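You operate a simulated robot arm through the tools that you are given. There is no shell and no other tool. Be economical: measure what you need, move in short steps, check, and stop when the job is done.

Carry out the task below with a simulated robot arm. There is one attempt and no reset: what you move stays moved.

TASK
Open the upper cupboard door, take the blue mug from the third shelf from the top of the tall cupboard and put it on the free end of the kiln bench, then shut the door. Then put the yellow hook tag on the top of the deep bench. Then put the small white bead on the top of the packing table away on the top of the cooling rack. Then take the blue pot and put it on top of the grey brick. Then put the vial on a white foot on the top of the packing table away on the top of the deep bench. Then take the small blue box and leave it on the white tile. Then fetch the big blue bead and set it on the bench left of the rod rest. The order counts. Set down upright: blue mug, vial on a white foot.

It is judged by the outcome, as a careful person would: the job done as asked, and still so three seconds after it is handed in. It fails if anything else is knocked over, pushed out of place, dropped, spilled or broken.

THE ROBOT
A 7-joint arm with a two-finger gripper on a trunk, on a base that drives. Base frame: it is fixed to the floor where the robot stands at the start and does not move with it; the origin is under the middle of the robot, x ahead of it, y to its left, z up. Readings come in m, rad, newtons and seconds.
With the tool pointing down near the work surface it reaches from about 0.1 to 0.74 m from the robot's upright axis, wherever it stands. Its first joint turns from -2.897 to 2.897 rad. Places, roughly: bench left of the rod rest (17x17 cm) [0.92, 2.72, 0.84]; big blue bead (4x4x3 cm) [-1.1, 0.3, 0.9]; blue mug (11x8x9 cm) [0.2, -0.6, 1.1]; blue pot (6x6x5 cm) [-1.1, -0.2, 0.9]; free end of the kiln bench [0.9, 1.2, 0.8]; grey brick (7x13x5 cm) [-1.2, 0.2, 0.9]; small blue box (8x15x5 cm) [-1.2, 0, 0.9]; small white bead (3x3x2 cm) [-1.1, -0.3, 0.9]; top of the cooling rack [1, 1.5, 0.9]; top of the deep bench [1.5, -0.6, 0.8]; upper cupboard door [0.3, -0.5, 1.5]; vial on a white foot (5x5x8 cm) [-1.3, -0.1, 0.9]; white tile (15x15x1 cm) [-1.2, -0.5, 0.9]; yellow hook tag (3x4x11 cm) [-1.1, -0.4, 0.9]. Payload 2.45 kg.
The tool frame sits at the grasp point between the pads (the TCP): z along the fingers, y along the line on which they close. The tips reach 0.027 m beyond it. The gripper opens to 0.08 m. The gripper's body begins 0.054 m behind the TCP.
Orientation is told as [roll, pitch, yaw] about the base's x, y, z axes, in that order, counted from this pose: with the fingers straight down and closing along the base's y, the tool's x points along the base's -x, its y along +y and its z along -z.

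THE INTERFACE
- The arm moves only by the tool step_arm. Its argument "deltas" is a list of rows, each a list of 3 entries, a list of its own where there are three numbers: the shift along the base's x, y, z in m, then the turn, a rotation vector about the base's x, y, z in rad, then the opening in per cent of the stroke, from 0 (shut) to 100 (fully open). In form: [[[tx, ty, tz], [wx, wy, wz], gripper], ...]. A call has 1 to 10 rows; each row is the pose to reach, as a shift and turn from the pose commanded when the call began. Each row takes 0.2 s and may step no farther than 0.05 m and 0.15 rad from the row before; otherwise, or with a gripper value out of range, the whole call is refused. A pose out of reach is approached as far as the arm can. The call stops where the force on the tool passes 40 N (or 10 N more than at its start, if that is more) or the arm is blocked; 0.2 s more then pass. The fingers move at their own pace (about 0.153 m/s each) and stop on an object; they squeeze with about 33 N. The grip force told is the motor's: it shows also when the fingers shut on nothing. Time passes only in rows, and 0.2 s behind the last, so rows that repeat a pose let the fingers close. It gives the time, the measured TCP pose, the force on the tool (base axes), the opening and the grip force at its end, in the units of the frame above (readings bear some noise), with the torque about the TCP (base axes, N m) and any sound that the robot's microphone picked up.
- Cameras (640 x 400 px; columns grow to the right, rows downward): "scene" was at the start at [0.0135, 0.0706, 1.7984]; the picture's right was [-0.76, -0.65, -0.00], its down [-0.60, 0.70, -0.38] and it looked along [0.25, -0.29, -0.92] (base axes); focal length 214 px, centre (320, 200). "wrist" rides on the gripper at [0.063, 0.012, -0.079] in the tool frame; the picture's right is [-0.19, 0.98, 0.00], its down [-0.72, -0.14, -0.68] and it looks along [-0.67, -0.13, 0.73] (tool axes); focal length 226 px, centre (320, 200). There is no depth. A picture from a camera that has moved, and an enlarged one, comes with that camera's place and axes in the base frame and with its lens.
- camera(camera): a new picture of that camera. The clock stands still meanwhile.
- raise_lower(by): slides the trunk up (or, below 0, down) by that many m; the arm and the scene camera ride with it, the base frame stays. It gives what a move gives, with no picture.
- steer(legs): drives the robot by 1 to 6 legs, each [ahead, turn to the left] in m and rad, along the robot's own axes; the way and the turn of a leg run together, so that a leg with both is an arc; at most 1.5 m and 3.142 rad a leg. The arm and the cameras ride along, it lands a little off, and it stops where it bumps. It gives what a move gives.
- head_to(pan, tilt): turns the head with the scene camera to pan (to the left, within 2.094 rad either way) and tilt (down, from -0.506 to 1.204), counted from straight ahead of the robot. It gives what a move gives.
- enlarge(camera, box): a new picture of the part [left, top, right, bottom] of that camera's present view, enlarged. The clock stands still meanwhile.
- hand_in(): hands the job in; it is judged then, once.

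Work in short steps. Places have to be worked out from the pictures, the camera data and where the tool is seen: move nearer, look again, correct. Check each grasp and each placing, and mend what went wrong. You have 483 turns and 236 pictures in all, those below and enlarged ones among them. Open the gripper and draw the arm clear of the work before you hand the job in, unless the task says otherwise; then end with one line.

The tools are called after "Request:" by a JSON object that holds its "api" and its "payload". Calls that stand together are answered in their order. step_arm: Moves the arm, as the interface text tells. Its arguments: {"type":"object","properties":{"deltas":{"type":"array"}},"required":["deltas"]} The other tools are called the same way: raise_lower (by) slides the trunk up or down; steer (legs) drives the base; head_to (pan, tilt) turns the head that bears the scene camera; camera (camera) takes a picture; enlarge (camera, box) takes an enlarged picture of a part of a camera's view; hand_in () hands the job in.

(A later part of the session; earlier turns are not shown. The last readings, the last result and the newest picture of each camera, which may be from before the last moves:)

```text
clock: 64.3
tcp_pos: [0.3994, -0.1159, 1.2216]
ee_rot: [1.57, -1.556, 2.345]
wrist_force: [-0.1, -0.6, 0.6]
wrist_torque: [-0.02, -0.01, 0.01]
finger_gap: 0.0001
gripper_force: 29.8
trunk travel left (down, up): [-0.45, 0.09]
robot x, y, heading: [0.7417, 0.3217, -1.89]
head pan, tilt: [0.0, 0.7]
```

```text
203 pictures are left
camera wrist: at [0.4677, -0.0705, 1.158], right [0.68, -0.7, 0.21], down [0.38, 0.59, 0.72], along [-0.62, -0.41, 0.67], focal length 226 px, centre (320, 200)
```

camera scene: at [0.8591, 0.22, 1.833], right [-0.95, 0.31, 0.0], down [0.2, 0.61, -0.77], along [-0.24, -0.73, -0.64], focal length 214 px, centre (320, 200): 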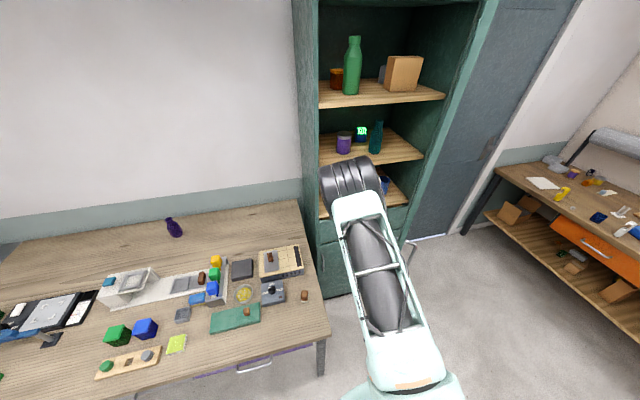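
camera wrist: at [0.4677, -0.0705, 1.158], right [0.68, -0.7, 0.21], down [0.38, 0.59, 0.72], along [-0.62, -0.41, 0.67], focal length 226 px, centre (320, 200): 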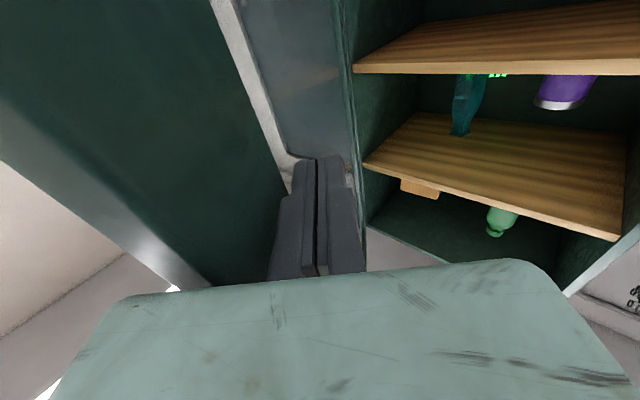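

Smooth now. Continue pushing with the swing.

Request:
{"api": "step_arm", "payload": {"deltas": [[[-0.009, 0.008, 0], [0, 0, 0], 0], [[-0.018, 0.016, 0], [0, 0, -0.03], 0], [[-0.027, 0.024, 0], [0, 0, -0.06], 0], [[-0.037, 0.031, 0], [0, 0, -0.09], 0], [[-0.047, 0.038, 0], [0, 0, -0.12], 0], [[-0.057, 0.044, 0], [0, 0, -0.15], 0], [[-0.067, 0.05, 0], [0, 0, -0.18], 0], [[-0.078, 0.055, 0], [0, 0, -0.2], 0], [[-0.089, 0.06, 0], [0, 0, -0.22], 0], [[-0.1, 0.064, 0], [0, 0, -0.24], 0]]}}

Request:
{"api": "camera", "payload": {"camera": "scene"}}

```text
clock: 66.5
tcp_pos: [0.3008, -0.0529, 1.2213]
ee_rot: [1.55, -1.558, 2.125]
wrist_force: [0.2, -0.7, -1.4]
wrist_torque: [0.03, 0.02, -0.02]
finger_gap: 0.0002
gripper_force: 30.3
trunk travel left (down, up): [-0.45, 0.09]
robot x, y, heading: [0.7451, 0.3235, -1.89]
head pan, tilt: [0.0, 0.7]
```

```text
202 pictures are left
camera scene: at [0.8542, 0.216, 1.8329], right [-0.95, 0.31, 0.0], down [0.2, 0.61, -0.76], along [-0.24, -0.73, -0.64], focal length 214 px, centre (320, 200)
```

scene: 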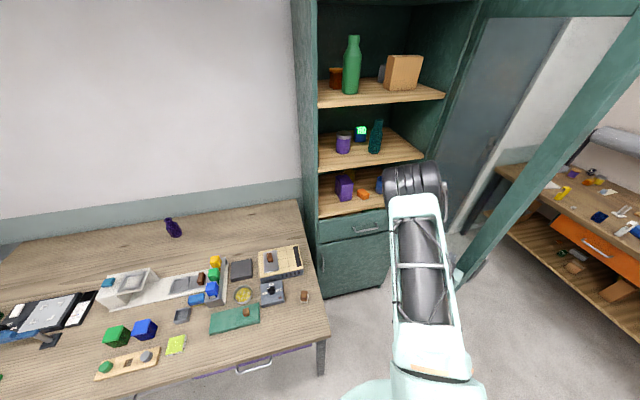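

Door is around 75°. One more push toward >90°.

Request:
{"api": "step_arm", "payload": {"deltas": [[[-0.012, 0.004, 0], [0, 0, 0], 0], [[-0.025, 0.007, 0], [0, 0, 0], 0], [[-0.038, 0.01, 0], [0, 0, -0.03], 0], [[-0.051, 0.013, 0], [0, 0, -0.06], 0], [[-0.064, 0.016, 0], [0, 0, -0.09], 0], [[-0.078, 0.018, 0], [0, 0, -0.12], 0], [[-0.092, 0.02, 0], [0, 0, -0.15], 0], [[-0.106, 0.021, 0], [0, 0, -0.18], 0], [[-0.12, 0.022, 0], [0, 0, -0.2], 0], [[-0.135, 0.022, 0], [0, 0, -0.2], 0]]}}

Request:
{"api": "camera", "payload": {"camera": "scene"}}

```text
clock: 68.7
tcp_pos: [0.1648, -0.0302, 1.2195]
ee_rot: [1.523, -1.557, 1.955]
wrist_force: [-0.4, -0.8, -0.6]
wrist_torque: [0.02, 0.0, -0.01]
finger_gap: 0.0
gripper_force: 29.7
trunk travel left (down, up): [-0.45, 0.09]
robot x, y, heading: [0.7433, 0.3239, -1.887]
head pan, tilt: [0.0, 0.7]
```

```text
201 pictures are left
camera scene: at [0.8542, 0.2158, 1.8329], right [-0.95, 0.31, 0.0], down [0.2, 0.61, -0.76], along [-0.24, -0.73, -0.64], focal length 214 px, centre (320, 200)
```

scene: 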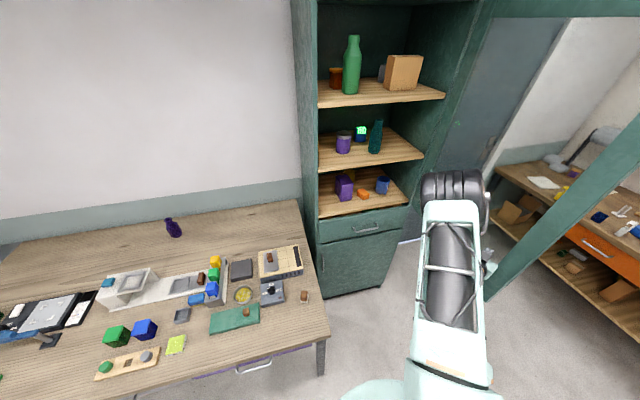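

Door is ~85–90° open. I'll retract the hand toward the robot, then reposition the base to about (0.5, 0.1) facing the cupboard.

Request:
{"api": "step_arm", "payload": {"deltas": [[[0.045, -0.01, 0], [0, 0, 0.1], 30], [[0.09, -0.02, 0], [0, 0, 0.2], 60], [[0.135, -0.03, 0], [0, 0, 0.3], 100], [[0.18, -0.04, 0], [0, 0, 0.4], 100], [[0.225, -0.05, 0], [0, 0, 0.5], 100], [[0.27, -0.06, 0], [0, 0, 0.6], 100], [[0.315, -0.07, 0], [0, 0, 0.7], 100], [[0.335, -0.07, 0], [0, 0, 0.8], 100]]}}

Request:
{"api": "steer", "payload": {"legs": [[0, 2.63], [-0.33, 0], [0, -2.54]]}}

Request:
{"api": "camera", "payload": {"camera": "scene"}}

Request:
{"api": "camera", "payload": {"camera": "wrist"}}

```text
clock: 70.5
tcp_pos: [0.5061, -0.1026, 1.2199]
ee_rot: [1.571, -1.56, 2.708]
wrist_force: [0.3, -1.0, -1.3]
wrist_torque: [0.02, 0.02, -0.11]
finger_gap: 0.0801
gripper_force: 0.1
trunk travel left (down, up): [-0.45, 0.09]
robot x, y, heading: [0.7415, 0.3199, -1.888]
head pan, tilt: [0.0, 0.7]
```

```text
clock: 85.2
tcp_pos: [0.2729, -0.3282, 1.2211]
ee_rot: [1.544, -1.554, 2.776]
wrist_force: [0.5, 0.8, -0.6]
wrist_torque: [-0.02, 0.0, 0.01]
finger_gap: 0.08
gripper_force: 0.1
trunk travel left (down, up): [-0.45, 0.09]
robot x, y, heading: [0.4906, 0.1013, -1.842]
head pan, tilt: [0.0, 0.7]
```

```text
200 pictures are left
camera scene: at [0.6121, 0.0019, 1.8329], right [-0.96, 0.27, 0.0], down [0.17, 0.62, -0.76], along [-0.21, -0.74, -0.64], focal length 214 px, centre (320, 200)
```

scene: 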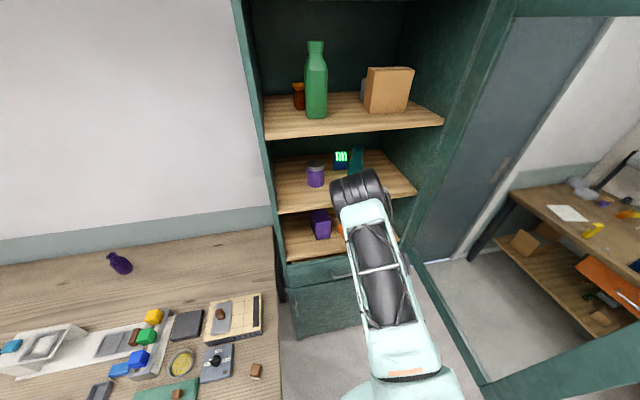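

```text
199 pictures are left
camera wrist: at [0.3164, -0.2604, 1.1568], right [0.9, -0.37, 0.21], down [0.12, 0.69, 0.72], along [-0.41, -0.62, 0.67], focal length 226 px, centre (320, 200)
```

wrist: 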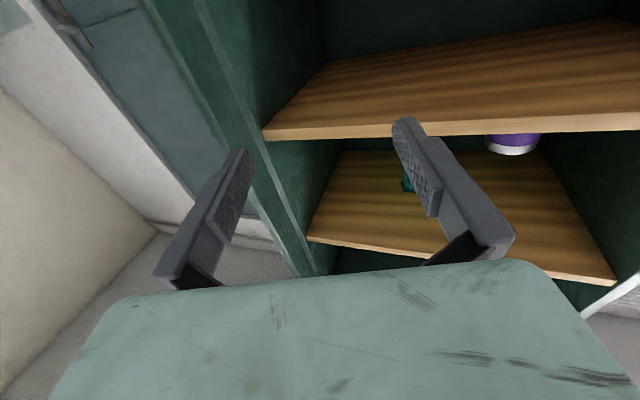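

Base is placed. I'll pitch the tool down ~35° to see and later grasp the mug's handle.

Request:
{"api": "step_arm", "payload": {"deltas": [[[0, 0.01, 0.01], [0.128, -0.053, 0], 100], [[0, 0.02, 0.02], [0.256, -0.106, 0], 100], [[0, 0.02, 0.03], [0.384, -0.159, 0], 100], [[0, 0.02, 0.03], [0.512, -0.212, 0], 100], [[0, 0.02, 0.03], [0.552, -0.228, 0], 100]]}}

Request:
{"api": "camera", "payload": {"camera": "wrist"}}

```text
clock: 86.4
tcp_pos: [0.2604, -0.3273, 1.2439]
ee_rot: [0.021, -0.971, -1.987]
wrist_force: [0.3, 1.2, -0.2]
wrist_torque: [0.01, 0.0, 0.02]
finger_gap: 0.0801
gripper_force: 0.1
out of reach, approached as far as the arm can: row 1, 2, 3, 4, 5
trunk travel left (down, up): [-0.45, 0.09]
robot x, y, heading: [0.4946, 0.1009, -1.849]
head pan, tilt: [0.0, 0.7]
```

```text
198 pictures are left
camera wrist: at [0.3131, -0.2386, 1.2365], right [0.86, -0.48, 0.17], down [-0.08, 0.21, 0.98], along [-0.51, -0.85, 0.14], focal length 226 px, centre (320, 200)
```

wrist: 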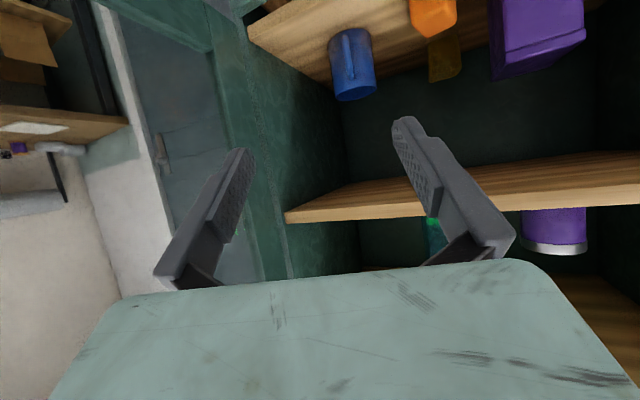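

The mug is upright with its handle toward me. Zoom for accuracy.

Request:
{"api": "enlarge", "payload": {"camera": "wrist", "box": [300, 0, 420, 120]}}

```text
3.33 times, centred on (360, 60) of wrist
camera zoom: at [0.3131, -0.2386, 1.2365], right [0.86, -0.48, 0.17], down [-0.08, 0.21, 0.98], along [-0.51, -0.85, 0.14], focal length 754 px, centre (187, 667)
```

zoom: 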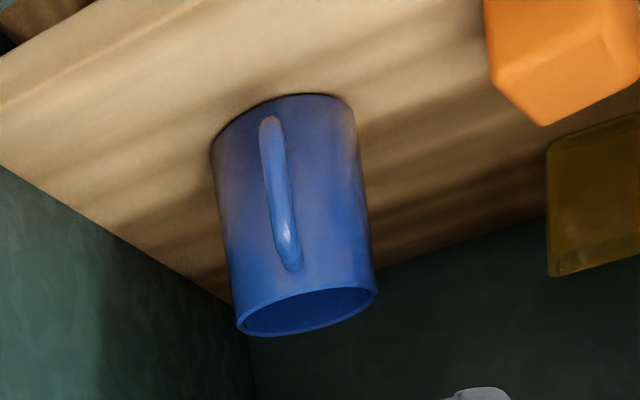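

Mug centre ≈ (0.175,-0.66,1.067), handle bar ≈ (0.184,-0.60), pointing nearly +y. I'll go to a standoff in line with the handle.

Request:
{"api": "step_arm", "payload": {"deltas": [[[-0.015, -0.037, -0.023], [0, 0, 0.05], 100], [[-0.03, -0.074, -0.046], [0, 0, 0.1], 100], [[-0.045, -0.111, -0.069], [0, 0, 0.15], 100], [[-0.06, -0.148, -0.092], [0, 0, 0.2], 100], [[-0.074, -0.186, -0.113], [0, 0, 0.25], 100]]}}

Request:
{"api": "camera", "payload": {"camera": "wrist"}}

```text
clock: 87.6
tcp_pos: [0.1868, -0.5117, 1.1323]
ee_rot: [0.02, -0.972, -1.74]
wrist_force: [-0.5, 0.3, -0.2]
wrist_torque: [0.03, -0.01, 0.01]
finger_gap: 0.0799
gripper_force: 0.1
trunk travel left (down, up): [-0.45, 0.09]
robot x, y, heading: [0.4968, 0.1047, -1.842]
head pan, tilt: [0.0, 0.7]
```

```text
196 pictures are left
camera wrist: at [0.2155, -0.4147, 1.1249], right [0.95, -0.25, 0.17], down [-0.13, 0.18, 0.98], along [-0.28, -0.95, 0.14], focal length 226 px, centre (320, 200)
```

wrist: 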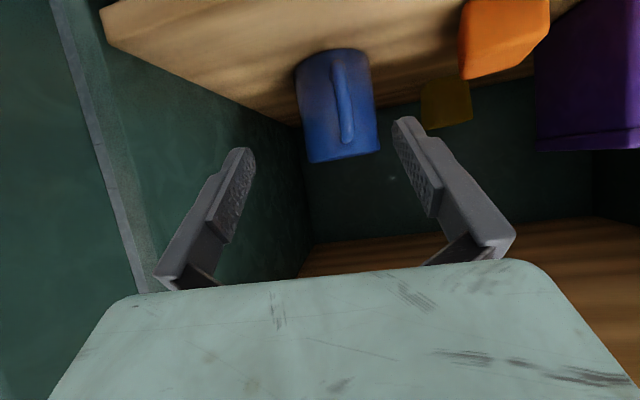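

Refined handle position (0.192,-0.60,1.072). Align laterally and advance along the tool.

Request:
{"api": "step_arm", "payload": {"deltas": [[[0.018, -0.001, -0.003], [0, 0, 0], 100], [[0.012, -0.034, -0.026], [0, 0, 0], 100], [[0.008, -0.066, -0.048], [0, 0, 0], 100], [[0.006, -0.08, -0.058], [0, 0, 0], 100]]}}

Request:
{"api": "camera", "payload": {"camera": "wrist"}}

```text
clock: 88.6
tcp_pos: [0.1925, -0.5946, 1.0736]
ee_rot: [0.02, -0.973, -1.738]
wrist_force: [0.4, 0.2, -0.3]
wrist_torque: [-0.01, 0.05, 0.02]
finger_gap: 0.0798
gripper_force: 0.0
trunk travel left (down, up): [-0.45, 0.09]
robot x, y, heading: [0.4959, 0.104, -1.845]
head pan, tilt: [0.0, 0.7]
```

```text
195 pictures are left
camera wrist: at [0.2213, -0.4957, 1.0661], right [0.95, -0.25, 0.17], down [-0.13, 0.18, 0.98], along [-0.28, -0.95, 0.14], focal length 226 px, centre (320, 200)
```

wrist: 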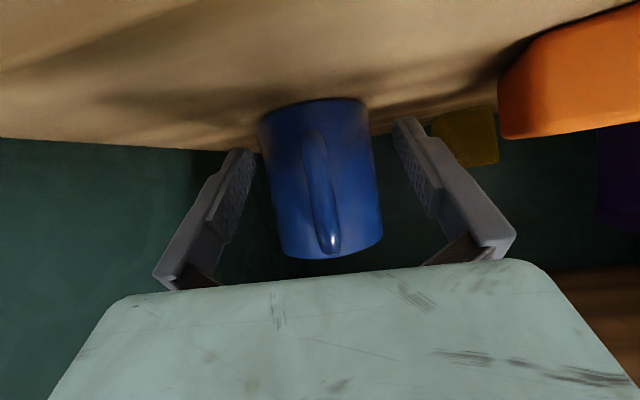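

The handle lies centred between the fingers. Close.

Request:
{"api": "step_arm", "payload": {"deltas": [[[0, 0, 0], [0, 0, 0], 50], [[0, 0, 0], [0, 0, 0], 20], [[0, 0, 0], [0, 0, 0], 0], [[0, 0, 0], [0, 0, 0], 0]]}}

Request:
{"api": "camera", "payload": {"camera": "wrist"}}

```text
clock: 89.6
tcp_pos: [0.1915, -0.5946, 1.0746]
ee_rot: [0.021, -0.974, -1.74]
wrist_force: [-1.0, -0.4, -0.1]
wrist_torque: [-0.04, 0.13, 0.01]
finger_gap: 0.0103
gripper_force: 33.2
trunk travel left (down, up): [-0.45, 0.09]
robot x, y, heading: [0.4973, 0.1039, -1.848]
head pan, tilt: [0.0, 0.7]
```

```text
194 pictures are left
camera wrist: at [0.2214, -0.4955, 1.0666], right [0.95, -0.25, 0.17], down [-0.13, 0.18, 0.98], along [-0.28, -0.95, 0.14], focal length 226 px, centre (320, 200)
```

wrist: 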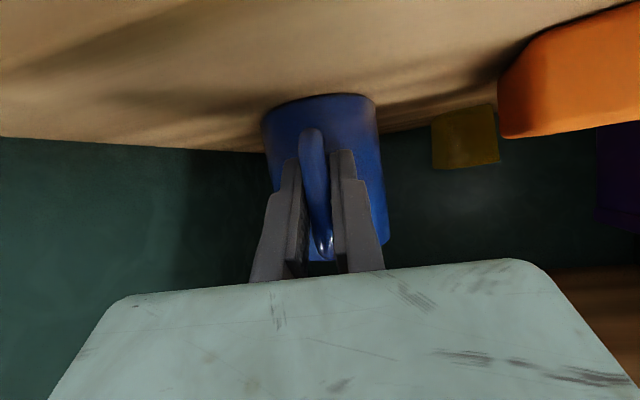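

Gripped (10 mm handle). Lift a little and check for tilt.

Request:
{"api": "step_arm", "payload": {"deltas": [[[0, 0, 0.01], [0, 0, 0], 0], [[0, 0, 0.02], [0, 0, 0], 0], [[0, 0, 0.03], [0, 0, 0], 0], [[0, 0, 0.035], [0, 0, 0], 0]]}}

Request:
{"api": "camera", "payload": {"camera": "wrist"}}

```text
clock: 90.6
tcp_pos: [0.1927, -0.5932, 1.1101]
ee_rot: [0.022, -0.972, -1.738]
wrist_force: [-1.0, -0.4, -3.0]
wrist_torque: [0.15, -0.06, -0.02]
finger_gap: 0.0103
gripper_force: 32.7
trunk travel left (down, up): [-0.45, 0.09]
robot x, y, heading: [0.495, 0.1029, -1.845]
head pan, tilt: [0.0, 0.7]
```

```text
193 pictures are left
camera wrist: at [0.221, -0.4953, 1.1015], right [0.95, -0.26, 0.17], down [-0.13, 0.18, 0.98], along [-0.28, -0.95, 0.14], focal length 226 px, centre (320, 200)
```

wrist: 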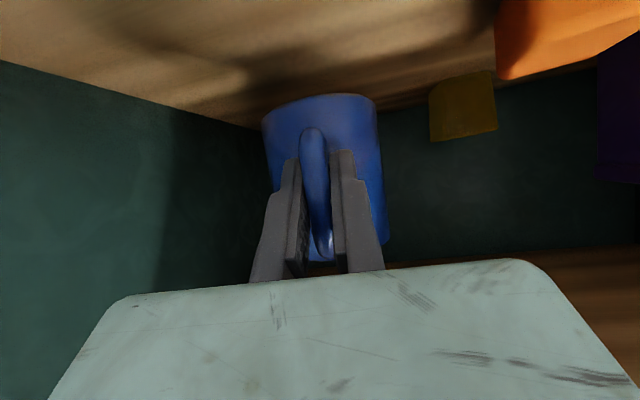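

No tilt, weight ~3 N. Withdraw straight out of the cupboard.

Request:
{"api": "step_arm", "payload": {"deltas": [[[0, 0.04, 0], [0, 0, 0], 0], [[0.005, 0.08, 0], [0, 0, 0], 0], [[0.01, 0.12, 0.005], [0, 0, 0], 0], [[0.02, 0.16, 0.01], [0, 0, 0], 0], [[0.035, 0.2, 0.015], [0, 0, 0], 0], [[0.055, 0.24, 0.02], [0, 0, 0], 0], [[0.07, 0.26, 0.02], [0, 0, 0], 0]]}}

Request:
{"api": "steer", "payload": {"legs": [[0, 2.817], [0.5, 0], [0, 0.4]]}}

Request:
{"api": "camera", "payload": {"camera": "scene"}}

Request:
{"api": "camera", "payload": {"camera": "wrist"}}

```text
clock: 92.2
tcp_pos: [0.2623, -0.3315, 1.1297]
ee_rot: [0.021, -0.972, -1.74]
wrist_force: [0.8, 0.1, -3.3]
wrist_torque: [0.14, -0.06, 0.01]
finger_gap: 0.0103
gripper_force: 32.6
trunk travel left (down, up): [-0.45, 0.09]
robot x, y, heading: [0.498, 0.1048, -1.845]
head pan, tilt: [0.0, 0.7]
```

```text
clock: 103.2
tcp_pos: [0.9816, 0.9653, 1.1294]
ee_rot: [0.02, -0.972, 1.469]
wrist_force: [-0.1, 0.5, -3.4]
wrist_torque: [-0.17, 0.03, 0.0]
finger_gap: 0.0101
gripper_force: 32.9
trunk travel left (down, up): [-0.45, 0.09]
robot x, y, heading: [0.7798, 0.5127, 1.368]
head pan, tilt: [0.0, 0.7]
```

```text
192 pictures are left
camera scene: at [0.6547, 0.6072, 1.8328], right [0.98, -0.2, 0.0], down [-0.13, -0.63, -0.76], along [0.16, 0.75, -0.64], focal length 214 px, centre (320, 200)
```

scene: 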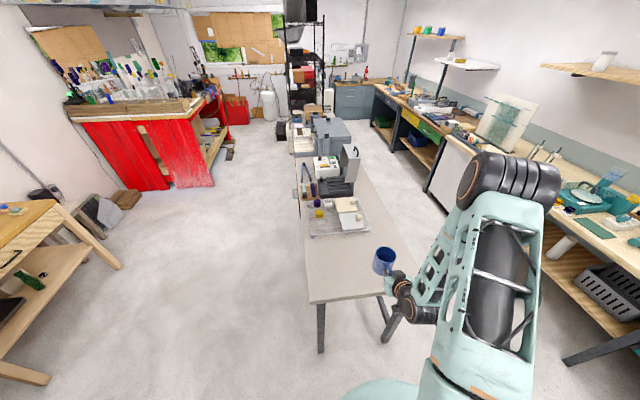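

```text
191 pictures are left
camera wrist: at [0.9618, 0.8649, 1.1216], right [-0.97, 0.19, 0.17], down [0.14, -0.17, 0.98], along [0.22, 0.97, 0.14], focal length 226 px, centre (320, 200)
```

wrist: 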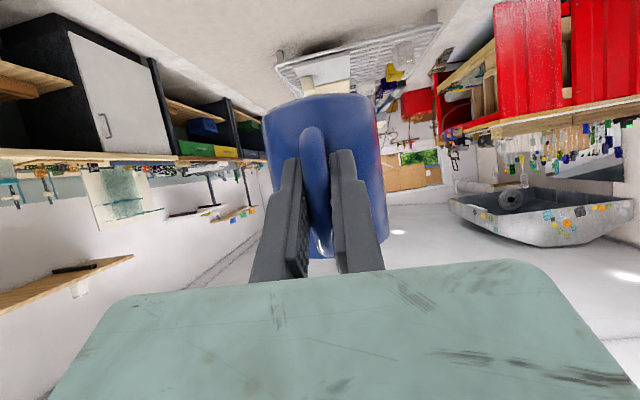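

Free end of the bench: x≈0.70–1.10, y≈1.07–1.43, rack beyond. I'll lower the trunk 0.18, then carry the mug to about (0.9,1.25).

Request:
{"api": "raise_lower", "payload": {"by": -0.18}}

Request:
{"api": "step_arm", "payload": {"deltas": [[[-0.018, 0.042, 0], [0, 0, 0], 0], [[-0.036, 0.084, 0], [0, 0, 0], 0], [[-0.054, 0.126, 0], [0, 0, 0], 0], [[-0.072, 0.168, 0], [0, 0, 0], 0], [[-0.089, 0.21, 0], [0, 0, 0], 0]]}}

Request:
{"api": "camera", "payload": {"camera": "scene"}}

```text
clock: 105.2
tcp_pos: [0.9825, 0.9639, 0.9512]
ee_rot: [0.022, -0.972, 1.467]
wrist_force: [0.2, -0.5, -3.2]
wrist_torque: [-0.15, 0.03, 0.0]
finger_gap: 0.0101
gripper_force: 33.1
trunk travel left (down, up): [-0.27, 0.27]
robot x, y, heading: [0.7814, 0.5174, 1.362]
head pan, tilt: [0.0, 0.7]
```

```text
clock: 106.4
tcp_pos: [0.8931, 1.1758, 0.9497]
ee_rot: [0.02, -0.971, 1.469]
wrist_force: [0.3, 0.5, -2.5]
wrist_torque: [-0.16, 0.01, -0.02]
finger_gap: 0.0102
gripper_force: 32.6
trunk travel left (down, up): [-0.27, 0.27]
robot x, y, heading: [0.7789, 0.5158, 1.371]
head pan, tilt: [0.0, 0.7]
```

```text
190 pictures are left
camera scene: at [0.6548, 0.6075, 1.6528], right [0.98, -0.2, 0.0], down [-0.13, -0.63, -0.76], along [0.16, 0.75, -0.64], focal length 214 px, centre (320, 200)
```

scene: 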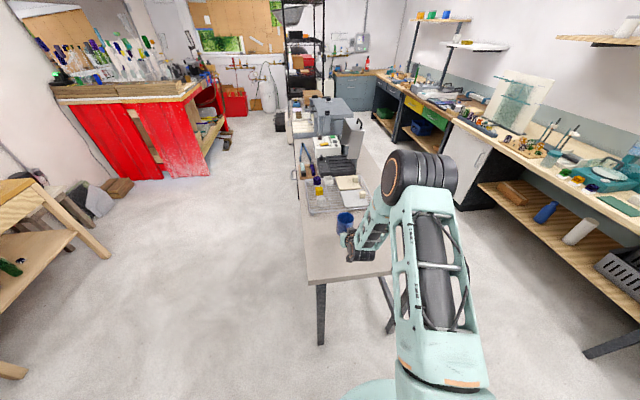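

Now lower: 6 cm, then in small steps until contact.

Request:
{"api": "step_arm", "payload": {"deltas": [[[0, 0, -0.03], [0, 0, 0], 0], [[0, 0, -0.06], [0, 0, 0], 0], [[0, 0, -0.07], [0, 0, 0], 0], [[0, 0, -0.078], [0, 0, 0], 0], [[0, 0, -0.083], [0, 0, 0], 0]]}}

Request:
{"api": "enlarge", "payload": {"camera": "scene", "box": [290, 170, 410, 290]}}

Request:
{"api": "camera", "payload": {"camera": "wrist"}}

```text
clock: 107.4
tcp_pos: [0.8933, 1.1745, 0.8767]
ee_rot: [0.024, -0.975, 1.467]
wrist_force: [-1.1, -7.8, 20.2]
wrist_torque: [-3.32, 0.5, 0.08]
finger_gap: 0.0107
gripper_force: 33.0
trunk travel left (down, up): [-0.27, 0.27]
robot x, y, heading: [0.7777, 0.5128, 1.362]
head pan, tilt: [0.0, 0.7]
stopped in row 4: the force on the tool passed its limit at 64 N (the readings are from after the stop); the commanded pose is now the measured one
```

```text
3.33 times, centred on (350, 230) of scene
camera zoom: at [0.6548, 0.6043, 1.6531], right [0.98, -0.2, 0.0], down [-0.13, -0.63, -0.77], along [0.16, 0.75, -0.64], focal length 715 px, centre (220, 100)
```

zoom: 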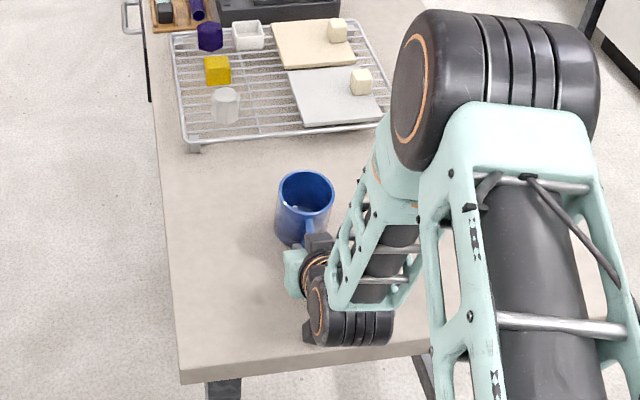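

```text
188 pictures are left
camera wrist: at [0.8733, 1.0743, 0.8684], right [-0.97, 0.19, 0.17], down [0.14, -0.18, 0.97], along [0.22, 0.97, 0.14], focal length 226 px, centre (320, 200)
```

wrist: 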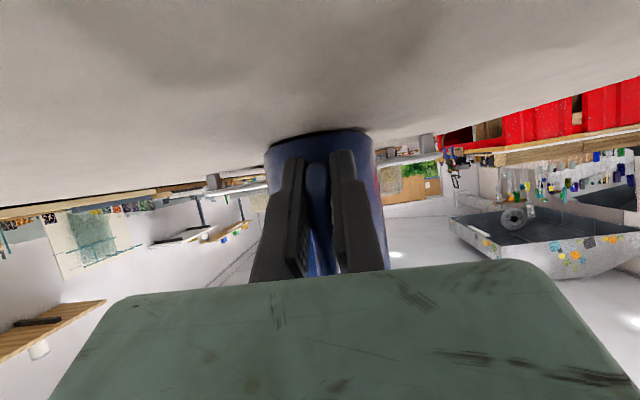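

Mug is on the bench (surface ≈0.824). Ease up 2 mm, then release and check.

Request:
{"api": "step_arm", "payload": {"deltas": [[[0, 0, 0.002], [0, 0, 0], 0], [[0, 0, 0.002], [0, 0, 0], 15], [[0, 0, 0.002], [0, 0, 0], 40], [[0, 0, 0.002], [0, 0, 0], 100], [[0, 0, 0.002], [0, 0, 0], 100]]}}

Request:
{"api": "camera", "payload": {"camera": "wrist"}}

```text
clock: 108.6
tcp_pos: [0.8919, 1.1741, 0.8771]
ee_rot: [0.023, -0.978, 1.469]
wrist_force: [-3.9, -2.3, 7.2]
wrist_torque: [0.1, -0.19, 0.03]
finger_gap: 0.0748
gripper_force: 0.0
trunk travel left (down, up): [-0.27, 0.27]
robot x, y, heading: [0.7797, 0.5162, 1.364]
head pan, tilt: [0.0, 0.7]
```

```text
187 pictures are left
camera wrist: at [0.8723, 1.0751, 0.8694], right [-0.97, 0.19, 0.17], down [0.14, -0.18, 0.97], along [0.21, 0.97, 0.14], focal length 226 px, centre (320, 200)
```

wrist: 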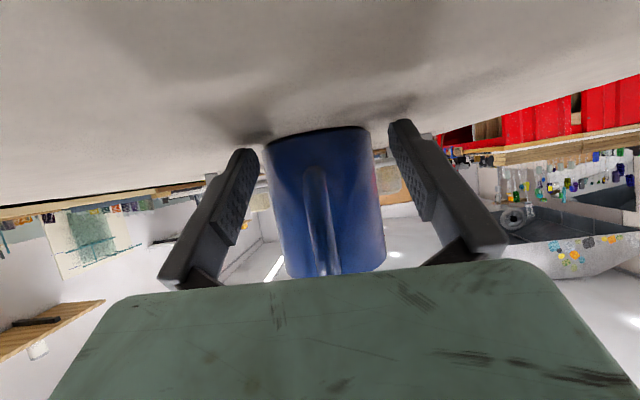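

Mug stands upright. Withdraw along the tool axis.

Request:
{"api": "step_arm", "payload": {"deltas": [[[0, 0, 0.008], [0, 0, 0], 100], [[-0.003, -0.03, 0.028], [0, 0, 0], 100], [[-0.006, -0.06, 0.05], [0, 0, 0], 100], [[-0.01, -0.1, 0.075], [0, 0, 0], 100], [[-0.013, -0.14, 0.1], [0, 0, 0], 100], [[-0.016, -0.18, 0.13], [0, 0, 0], 100]]}}

Request:
{"api": "camera", "payload": {"camera": "wrist"}}

Request:
{"api": "enlarge", "payload": {"camera": "scene", "box": [270, 130, 430, 290]}}

```text
clock: 110.0
tcp_pos: [0.8781, 0.9969, 1.0083]
ee_rot: [0.025, -0.976, 1.469]
wrist_force: [-0.5, -0.6, 0.1]
wrist_torque: [-0.01, 0.01, 0.01]
finger_gap: 0.0799
gripper_force: 0.0
trunk travel left (down, up): [-0.27, 0.27]
robot x, y, heading: [0.7799, 0.5134, 1.363]
head pan, tilt: [0.0, 0.7]
```

```text
186 pictures are left
camera wrist: at [0.8593, 0.8962, 0.9999], right [-0.97, 0.19, 0.17], down [0.14, -0.17, 0.97], along [0.22, 0.97, 0.14], focal length 226 px, centre (320, 200)
```

wrist: 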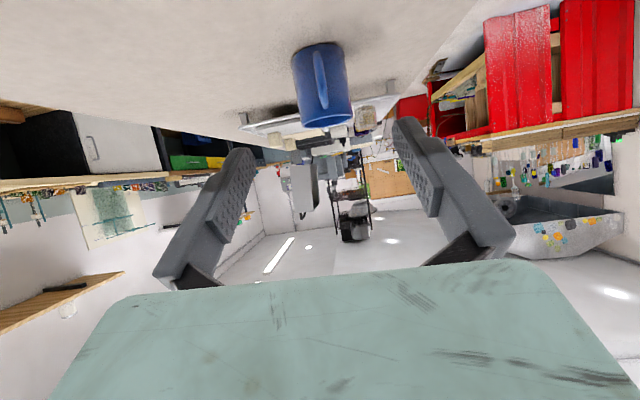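

```text
2.50 times, centred on (350, 210) of scene
camera zoom: at [0.6549, 0.6059, 1.653], right [0.98, -0.2, 0.0], down [-0.13, -0.63, -0.77], along [0.16, 0.75, -0.64], focal length 536 px, centre (245, 175)
```

zoom: 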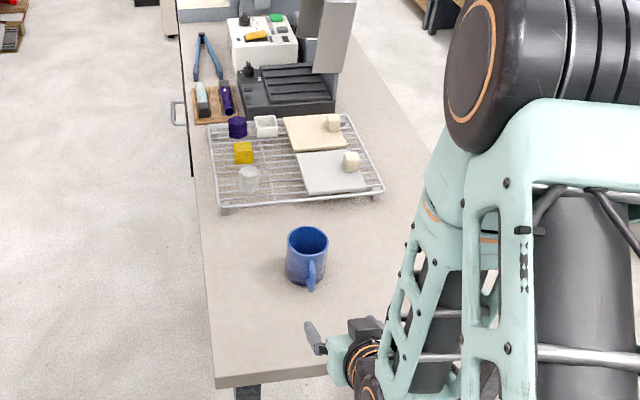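

The mug is standing well. Next shut the door: raise the trunk and drive round to the door's outer side.

Request:
{"api": "raise_lower", "payload": {"by": 0.25}}

Request:
{"api": "steer", "payload": {"legs": [[0, 1.9], [0.53, 0], [0, 0.7]]}}

Request:
{"api": "camera", "payload": {"camera": "scene"}}

```text
clock: 112.5
tcp_pos: [0.8796, 0.9972, 1.2568]
ee_rot: [0.022, -0.975, 1.467]
wrist_force: [-0.1, -0.4, -0.3]
wrist_torque: [0.01, -0.01, -0.01]
finger_gap: 0.0801
gripper_force: 0.1
trunk travel left (down, up): [-0.52, 0.02]
robot x, y, heading: [0.7776, 0.5109, 1.366]
head pan, tilt: [0.0, 0.7]
```

```text
clock: 122.2
tcp_pos: [-0.0717, 0.0852, 1.2581]
ee_rot: [0.023, -0.976, -2.212]
wrist_force: [0.1, 0.6, -0.5]
wrist_torque: [-0.03, 0.01, -0.03]
finger_gap: 0.08
gripper_force: 0.2
trunk travel left (down, up): [-0.52, 0.02]
robot x, y, heading: [0.2623, 0.447, -2.315]
head pan, tilt: [0.0, 0.7]
```

```text
184 pictures are left
camera scene: at [0.3208, 0.3026, 1.9029], right [-0.74, 0.68, 0.0], down [0.44, 0.47, -0.76], along [-0.52, -0.56, -0.64], focal length 214 px, centre (320, 200)
```

scene: 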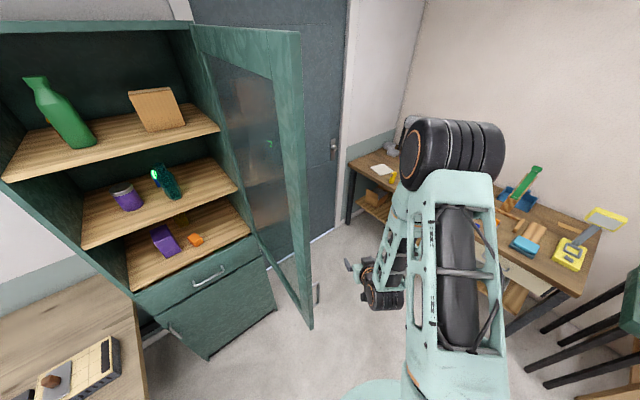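

Door edge at ≈(0.13,0.04). I'll close the gripper, rise above the handle height and bring the hand beside the stile's outer face.

Request:
{"api": "step_arm", "payload": {"deltas": [[[0, 0, 0.04], [0, 0, 0.1], 50], [[0, 0, 0.08], [0, 0, 0.2], 0], [[0, -0.02, 0.12], [0, 0, 0.3], 0], [[0.01, -0.05, 0.15], [0, 0, 0.4], 0], [[0.03, -0.08, 0.16], [0, 0, 0.5], 0], [[0.05, -0.1, 0.16], [0, 0, 0.6], 0]]}}

Request:
{"api": "camera", "payload": {"camera": "scene"}}

```text
clock: 123.6
tcp_pos: [-0.0232, -0.0158, 1.4192]
ee_rot: [0.02, -0.974, -1.613]
wrist_force: [-0.5, 0.2, -0.5]
wrist_torque: [0.02, 0.01, 0.01]
finger_gap: 0.0
gripper_force: 29.4
trunk travel left (down, up): [-0.52, 0.02]
robot x, y, heading: [0.2637, 0.4451, -2.315]
head pan, tilt: [0.0, 0.7]
```

```text
183 pictures are left
camera scene: at [0.3205, 0.3024, 1.9028], right [-0.74, 0.68, 0.0], down [0.44, 0.47, -0.76], along [-0.52, -0.56, -0.64], focal length 214 px, centre (320, 200)
```

scene: 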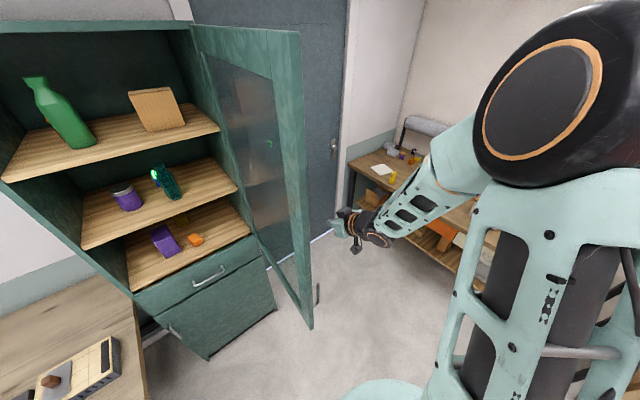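

Now sweep slowly in +x along the door's closing arc.

Request:
{"api": "step_arm", "payload": {"deltas": [[[0.04, -0.005, 0], [0, 0, 0], 0], [[0.08, -0.01, 0], [0, 0, 0], 0], [[0.1, -0.013, 0], [0, 0, 0], 0], [[0.12, -0.016, 0], [0, 0, 0], 0], [[0.14, -0.02, 0], [0, 0, 0], 0], [[0.16, -0.024, 0], [0, 0, 0], 0], [[0.18, -0.028, 0], [0, 0, 0], 0], [[0.2, -0.033, 0], [0, 0, 0], 0], [[0.22, -0.039, 0], [0, 0, 0], 0], [[0.24, -0.045, 0], [0, 0, 0], 0]]}}

Request:
{"api": "camera", "payload": {"camera": "scene"}}

```text
clock: 125.8
tcp_pos: [0.2187, -0.06, 1.419]
ee_rot: [0.02, -0.976, -1.611]
wrist_force: [0.4, 0.5, 0.1]
wrist_torque: [0.04, 0.01, -0.05]
finger_gap: 0.0002
gripper_force: 29.8
trunk travel left (down, up): [-0.52, 0.02]
robot x, y, heading: [0.2614, 0.447, -2.314]
head pan, tilt: [0.0, 0.7]
```

```text
182 pictures are left
camera scene: at [0.3218, 0.3025, 1.9029], right [-0.74, 0.68, 0.0], down [0.44, 0.47, -0.77], along [-0.52, -0.56, -0.64], focal length 214 px, centre (320, 200)
```

scene: 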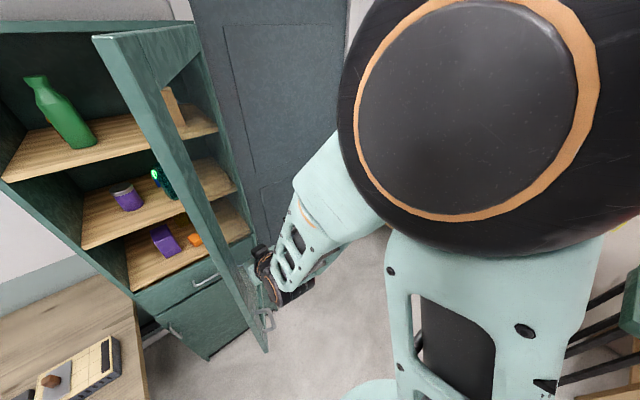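

Closing well. Continue the arc.

Request:
{"api": "step_arm", "payload": {"deltas": [[[0.022, -0.01, 0], [0, 0, 0], 0], [[0.044, -0.02, 0], [0, 0, 0], 0], [[0.066, -0.031, 0], [0, 0, 0], 0], [[0.088, -0.044, 0], [0, 0, 0], 0], [[0.108, -0.058, 0], [0, 0, 0], 0], [[0.128, -0.073, 0], [0, 0, 0], 0], [[0.147, -0.09, 0], [0, 0, 0], 0], [[0.165, -0.108, 0], [0, 0, 0], 0], [[0.182, -0.126, 0], [0, 0, 0], 0], [[0.198, -0.145, 0], [0, 0, 0], 0]]}}

Request:
{"api": "camera", "payload": {"camera": "scene"}}

```text
clock: 128.0
tcp_pos: [0.4161, -0.2059, 1.4171]
ee_rot: [0.022, -0.975, -1.612]
wrist_force: [0.1, -0.3, 0.8]
wrist_torque: [-0.04, 0.0, 0.01]
finger_gap: 0.0
gripper_force: 30.0
trunk travel left (down, up): [-0.52, 0.02]
robot x, y, heading: [0.2668, 0.4462, -2.317]
head pan, tilt: [0.0, 0.7]
```

```text
181 pictures are left
camera scene: at [0.322, 0.3015, 1.9027], right [-0.74, 0.68, 0.0], down [0.44, 0.47, -0.76], along [-0.52, -0.56, -0.64], focal length 214 px, centre (320, 200)
```

scene: 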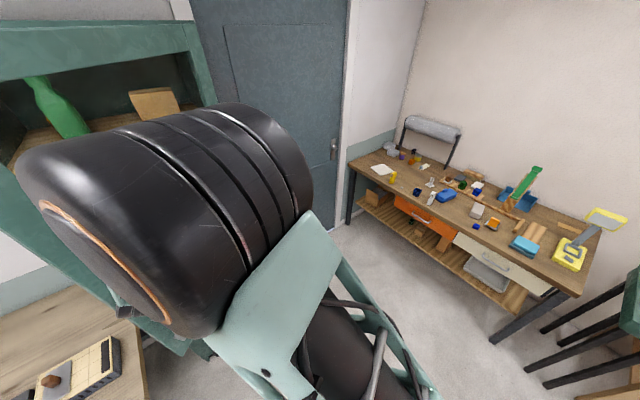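

Continue; the door coasts ahead of the hand.

Request:
{"api": "step_arm", "payload": {"deltas": [[[0.018, -0.022, 0], [0, 0, 0], 0], [[0.036, -0.045, 0], [0, 0, 0], 0], [[0.052, -0.069, 0], [0, 0, 0], 0], [[0.066, -0.094, 0], [0, 0, 0], 0], [[0.079, -0.12, 0], [0, 0, 0], 0], [[0.09, -0.146, 0], [0, 0, 0], 0], [[0.1, -0.172, 0], [0, 0, 0], 0]]}}

Request:
{"api": "head_to", "payload": {"pan": 0.8, "tilt": 0.6}}

Request:
{"api": "camera", "payload": {"camera": "scene"}}

```text
clock: 129.6
tcp_pos: [0.5182, -0.3816, 1.4173]
ee_rot: [0.022, -0.974, -1.613]
wrist_force: [0.4, -0.7, 0.5]
wrist_torque: [0.01, 0.01, 0.02]
finger_gap: 0.0
gripper_force: 29.3
trunk travel left (down, up): [-0.52, 0.02]
robot x, y, heading: [0.2606, 0.4484, -2.318]
head pan, tilt: [0.0, 0.7]
```

```text
clock: 130.7
tcp_pos: [0.5175, -0.3802, 1.4168]
ee_rot: [0.021, -0.975, -1.614]
wrist_force: [0.1, -0.7, 0.8]
wrist_torque: [-0.04, 0.01, -0.01]
finger_gap: 0.0
gripper_force: 29.7
trunk travel left (down, up): [-0.52, 0.02]
robot x, y, heading: [0.2625, 0.4469, -2.313]
head pan, tilt: [0.799, 0.6]
```

```text
180 pictures are left
camera scene: at [0.3832, 0.2767, 1.9115], right [-1.0, -0.05, 0.0], down [-0.03, 0.56, -0.82], along [0.04, -0.82, -0.57], focal length 214 px, centre (320, 200)
```

scene: 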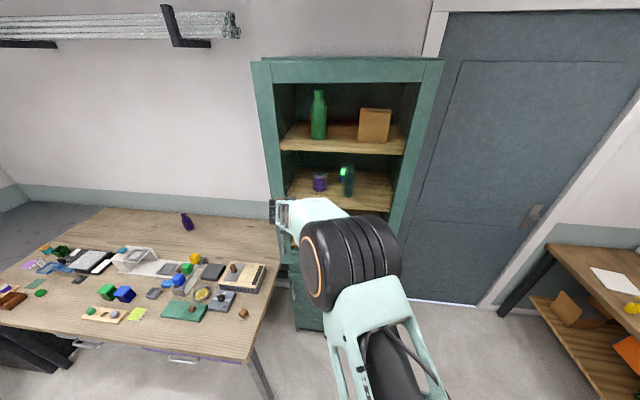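

The door looks nearly shut. Zoom to judge the remaining gap.

Request:
{"api": "enlarge", "payload": {"camera": "scene", "box": [240, 40, 460, 290]}}

```text
1.60 times, centred on (350, 165) of scene
camera zoom: at [0.3832, 0.2767, 1.9115], right [-1.0, -0.05, 0.0], down [-0.03, 0.56, -0.82], along [0.04, -0.82, -0.57], focal length 343 px, centre (272, 256)
```

zoom: 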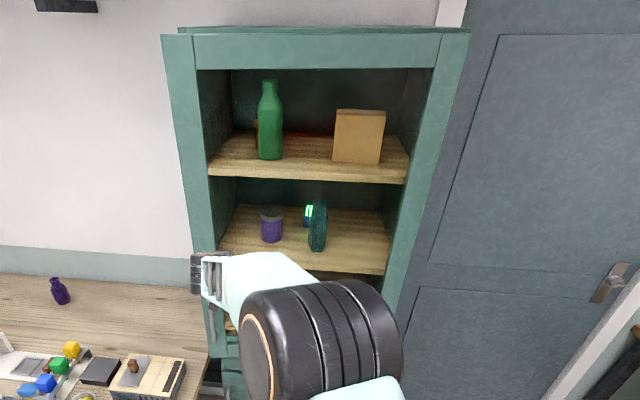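

Retract a little, shift the base ~0.25 m nearer with the same heading, then press the door fully shut.

Request:
{"api": "step_arm", "payload": {"deltas": [[[-0.02, 0.045, 0], [0, 0, 0], 0], [[-0.045, 0.085, 0], [0, 0, 0], 0], [[-0.07, 0.125, 0], [0, 0, 0], 0], [[-0.095, 0.165, 0], [0, 0, 0], 0], [[-0.12, 0.205, 0], [0, 0, 0], 0]]}}

Request:
{"api": "steer", "payload": {"legs": [[0, 1.31], [0.25, 0], [0, -1.31]]}}

Request:
{"api": "camera", "payload": {"camera": "scene"}}

```text
clock: 131.9
tcp_pos: [0.3973, -0.1698, 1.419]
ee_rot: [0.023, -0.973, -1.614]
wrist_force: [-1.1, 0.4, 0.2]
wrist_torque: [0.01, 0.03, 0.03]
finger_gap: 0.0
gripper_force: 30.0
trunk travel left (down, up): [-0.52, 0.02]
robot x, y, heading: [0.2623, 0.4484, -2.316]
head pan, tilt: [0.799, 0.6]
```

```text
clock: 140.4
tcp_pos: [0.5435, -0.3798, 1.4191]
ee_rot: [0.023, -0.976, -1.603]
wrist_force: [-0.6, -1.3, -0.3]
wrist_torque: [-0.03, 0.01, 0.02]
finger_gap: 0.0001
gripper_force: 29.6
trunk travel left (down, up): [-0.52, 0.02]
robot x, y, heading: [0.3996, 0.2382, -2.302]
head pan, tilt: [0.799, 0.6]
```

```text
178 pictures are left
camera scene: at [0.5224, 0.0704, 1.9115], right [-1.0, -0.06, 0.0], down [-0.04, 0.56, -0.82], along [0.05, -0.82, -0.57], focal length 214 px, centre (320, 200)
```

scene: 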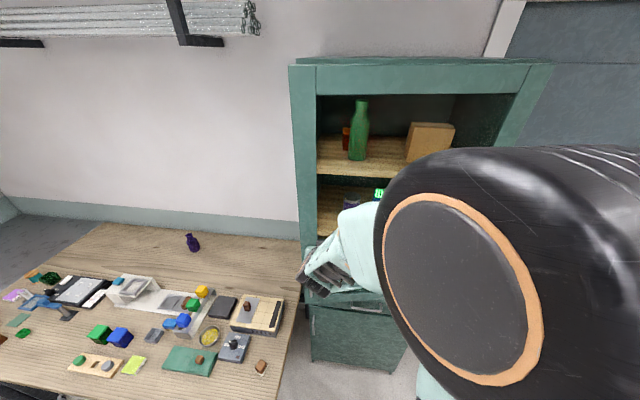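

Move to in front of the stile (x≈0.585) and press in -y until contact.

Request:
{"api": "step_arm", "payload": {"deltas": [[[0.025, -0.03, 0], [0, 0, 0], 0], [[0.042, -0.06, 0], [0, 0, 0], 0], [[0.042, -0.08, 0], [0, 0, 0], 0], [[0.042, -0.1, 0], [0, 0, 0], 0], [[0.042, -0.115, 0], [0, 0, 0], 0], [[0.042, -0.13, 0], [0, 0, 0], 0], [[0.042, -0.14, 0], [0, 0, 0], 0], [[0.042, -0.15, 0], [0, 0, 0], 0]]}}

Request:
{"api": "camera", "payload": {"camera": "scene"}}

```text
clock: 142.2
tcp_pos: [0.5843, -0.5241, 1.4194]
ee_rot: [0.021, -0.973, -1.602]
wrist_force: [-3.5, 25.0, -1.9]
wrist_torque: [0.08, 0.27, -0.18]
finger_gap: 0.0
gripper_force: 29.7
trunk travel left (down, up): [-0.52, 0.02]
robot x, y, heading: [0.4019, 0.2394, -2.309]
head pan, tilt: [0.799, 0.6]
```

```text
177 pictures are left
camera scene: at [0.522, 0.0753, 1.912], right [-1.0, -0.07, 0.0], down [-0.04, 0.56, -0.83], along [0.05, -0.82, -0.56], focal length 214 px, centre (320, 200)
```

scene: 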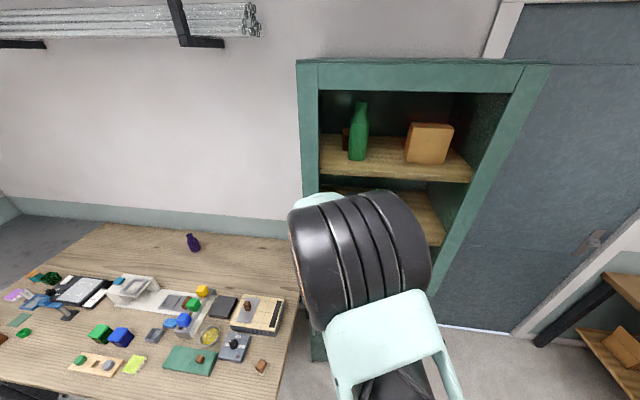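

25 N of resistance; press a bit more to be sure it is seated.

Request:
{"api": "step_arm", "payload": {"deltas": [[[0, -0.004, 0], [0, 0, 0], 0], [[0, -0.008, 0], [0, 0, 0], 0], [[0, -0.012, 0], [0, 0, 0], 0]]}}

```text
clock: 142.7
tcp_pos: [0.5846, -0.524, 1.4187]
ee_rot: [0.027, -0.97, -1.603]
wrist_force: [-3.3, 28.9, 5.9]
wrist_torque: [-0.04, 0.07, -0.17]
finger_gap: 0.0
gripper_force: 29.4
trunk travel left (down, up): [-0.52, 0.02]
robot x, y, heading: [0.3963, 0.2386, -2.305]
head pan, tilt: [0.799, 0.6]
stopped in row 2: the force on the tool passed its limit at 44 N (the readings are from after the stop); the commanded pose is now the measured one
```

It no longer moves: shut. Retract and verify.

Request:
{"api": "step_arm", "payload": {"deltas": [[[0, 0.04, 0], [0, 0, 0], 0], [[-0.01, 0.085, 0], [0, 0, 0], 0], [[-0.03, 0.13, 0], [0, 0, 0], 0], [[-0.06, 0.17, 0], [0, 0, 0], 0], [[-0.1, 0.2, 0], [0, 0, 0], 0], [[-0.14, 0.23, 0], [0, 0, 0], 0], [[-0.18, 0.26, 0], [0, 0, 0], 0], [[-0.22, 0.28, 0], [0, 0, 0], 0], [[-0.26, 0.3, 0], [0, 0, 0], 0]]}}

Request:
{"api": "camera", "payload": {"camera": "scene"}}

```text
clock: 144.7
tcp_pos: [0.3241, -0.2445, 1.4164]
ee_rot: [0.028, -0.964, -1.605]
wrist_force: [-0.2, -0.3, -0.3]
wrist_torque: [0.01, -0.02, 0.02]
finger_gap: 0.0
gripper_force: 30.0
out of reach, approached as far as the arm can: row 9
trunk travel left (down, up): [-0.52, 0.02]
robot x, y, heading: [0.3999, 0.238, -2.304]
head pan, tilt: [0.799, 0.6]
```

```text
176 pictures are left
camera scene: at [0.49, 0.073, 1.9145], right [-0.96, 0.28, 0.0], down [0.15, 0.52, -0.84], along [-0.23, -0.81, -0.54], focal length 214 px, centre (320, 200)
```

scene: 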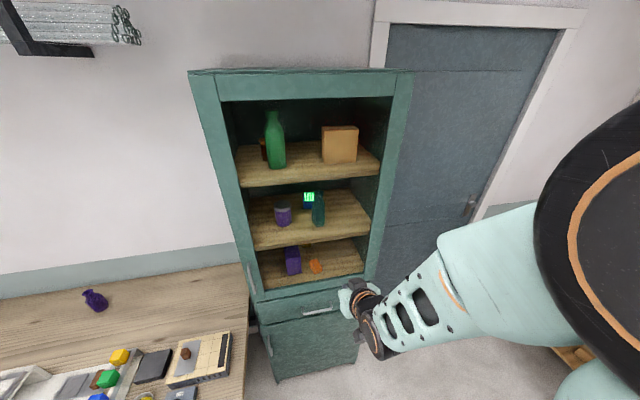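

Door shut. Now turn the tool downward and drive toward the packing table.

Request:
{"api": "step_arm", "payload": {"deltas": [[[-0.01, 0.01, 0], [0.14, 0, 0], 30], [[-0.02, 0.02, 0], [0.28, 0, 0], 60], [[-0.03, 0.03, 0], [0.42, 0, 0], 100], [[-0.04, 0.04, 0], [0.56, 0, 0], 100], [[-0.05, 0.05, 0], [0.7, 0, 0], 100], [[-0.05, 0.05, 0], [0.84, 0, 0], 100], [[-0.05, 0.05, 0], [0.96, 0, 0], 100]]}}

Request:
{"api": "steer", "payload": {"legs": [[0, -0.4], [0.98, 0], [0, -0.4]]}}

Request:
{"api": "head_to", "payload": {"pan": 0.0, "tilt": 0.7}}

Request:
{"api": "camera", "payload": {"camera": "scene"}}

Request:
{"api": "camera", "payload": {"camera": "wrist"}}

```text
clock: 146.2
tcp_pos: [0.27, -0.1944, 1.4178]
ee_rot: [-0.003, -0.008, -1.592]
wrist_force: [-0.1, -0.2, 0.0]
wrist_torque: [0.02, -0.03, 0.03]
finger_gap: 0.08
gripper_force: 0.0
trunk travel left (down, up): [-0.52, 0.02]
robot x, y, heading: [0.4011, 0.2343, -2.305]
head pan, tilt: [0.799, 0.6]
```

```text
clock: 153.8
tcp_pos: [-0.8971, -0.3845, 1.4176]
ee_rot: [-0.001, -0.008, -2.389]
wrist_force: [-0.8, 0.3, -0.1]
wrist_torque: [-0.03, -0.02, 0.02]
finger_gap: 0.0801
gripper_force: 0.1
trunk travel left (down, up): [-0.52, 0.02]
robot x, y, heading: [-0.4948, -0.1767, -3.111]
head pan, tilt: [0.799, 0.6]
```

```text
clock: 154.9
tcp_pos: [-0.8986, -0.3843, 1.4184]
ee_rot: [-0.002, -0.007, -2.39]
wrist_force: [-0.7, -0.4, 0.7]
wrist_torque: [0.02, 0.03, 0.03]
finger_gap: 0.08
gripper_force: 0.0
trunk travel left (down, up): [-0.52, 0.02]
robot x, y, heading: [-0.4981, -0.1749, -3.108]
head pan, tilt: [0.0, 0.7]
```

```text
175 pictures are left
camera scene: at [-0.5581, -0.3177, 1.9029], right [-0.03, 1.0, 0.0], down [0.64, 0.02, -0.76], along [-0.76, -0.03, -0.64], focal length 214 px, centre (320, 200)
```

scene: 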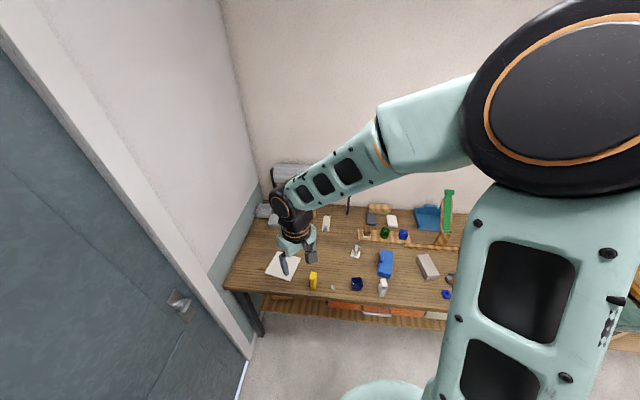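

```text
174 pictures are left
camera wrist: at [-0.841, -0.3505, 1.4963], right [0.53, -0.85, 0.0], down [-0.62, -0.38, 0.69], along [-0.58, -0.36, -0.73], focal length 226 px, centre (320, 200)
```

wrist: 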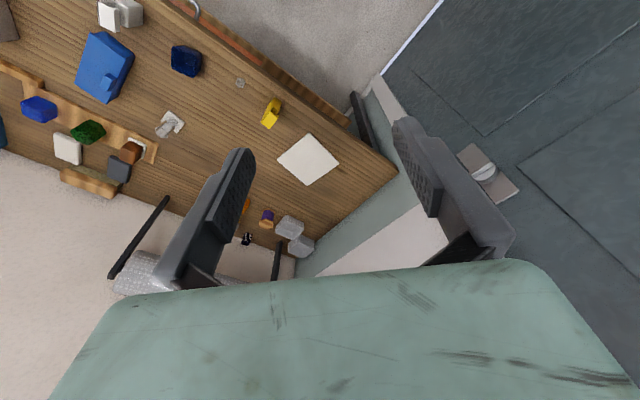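

Good view of the packing table; zoom in.

Request:
{"api": "enlarge", "payload": {"camera": "scene", "box": [230, 200, 470, 320]}}

Request:
{"api": "enlarge", "payload": {"camera": "wrist", "box": [0, 0, 380, 240]}}

```text
2.67 times, centred on (350, 260) of scene
camera zoom: at [-0.5581, -0.3177, 1.9029], right [-0.03, 1.0, 0.0], down [0.64, 0.02, -0.76], along [-0.76, -0.03, -0.64], focal length 572 px, centre (240, 40)
```

zoom: 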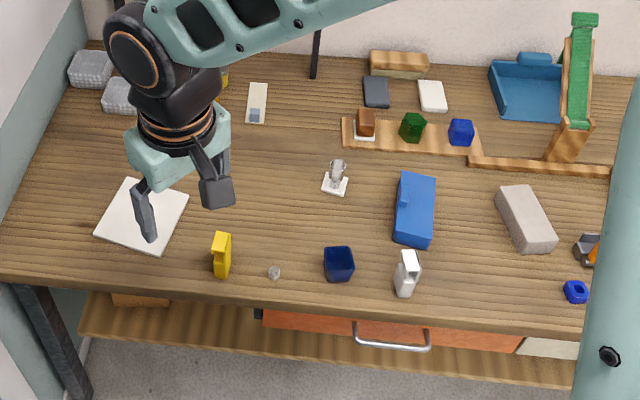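

```text
1.67 times, centred on (190, 120) of wrist
camera zoom: at [-0.841, -0.3505, 1.4963], right [0.53, -0.85, 0.0], down [-0.62, -0.38, 0.69], along [-0.58, -0.36, -0.73], focal length 377 px, centre (537, 333)
```

zoom: 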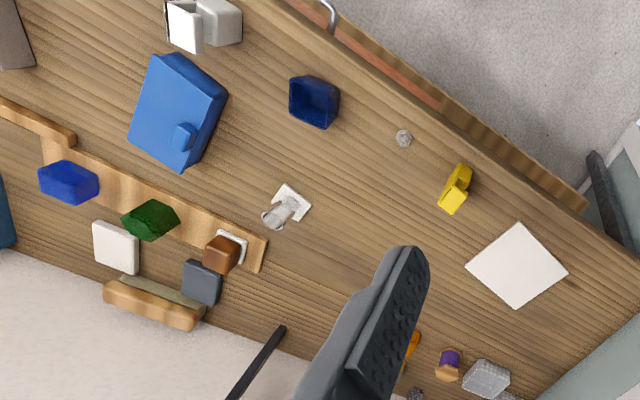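

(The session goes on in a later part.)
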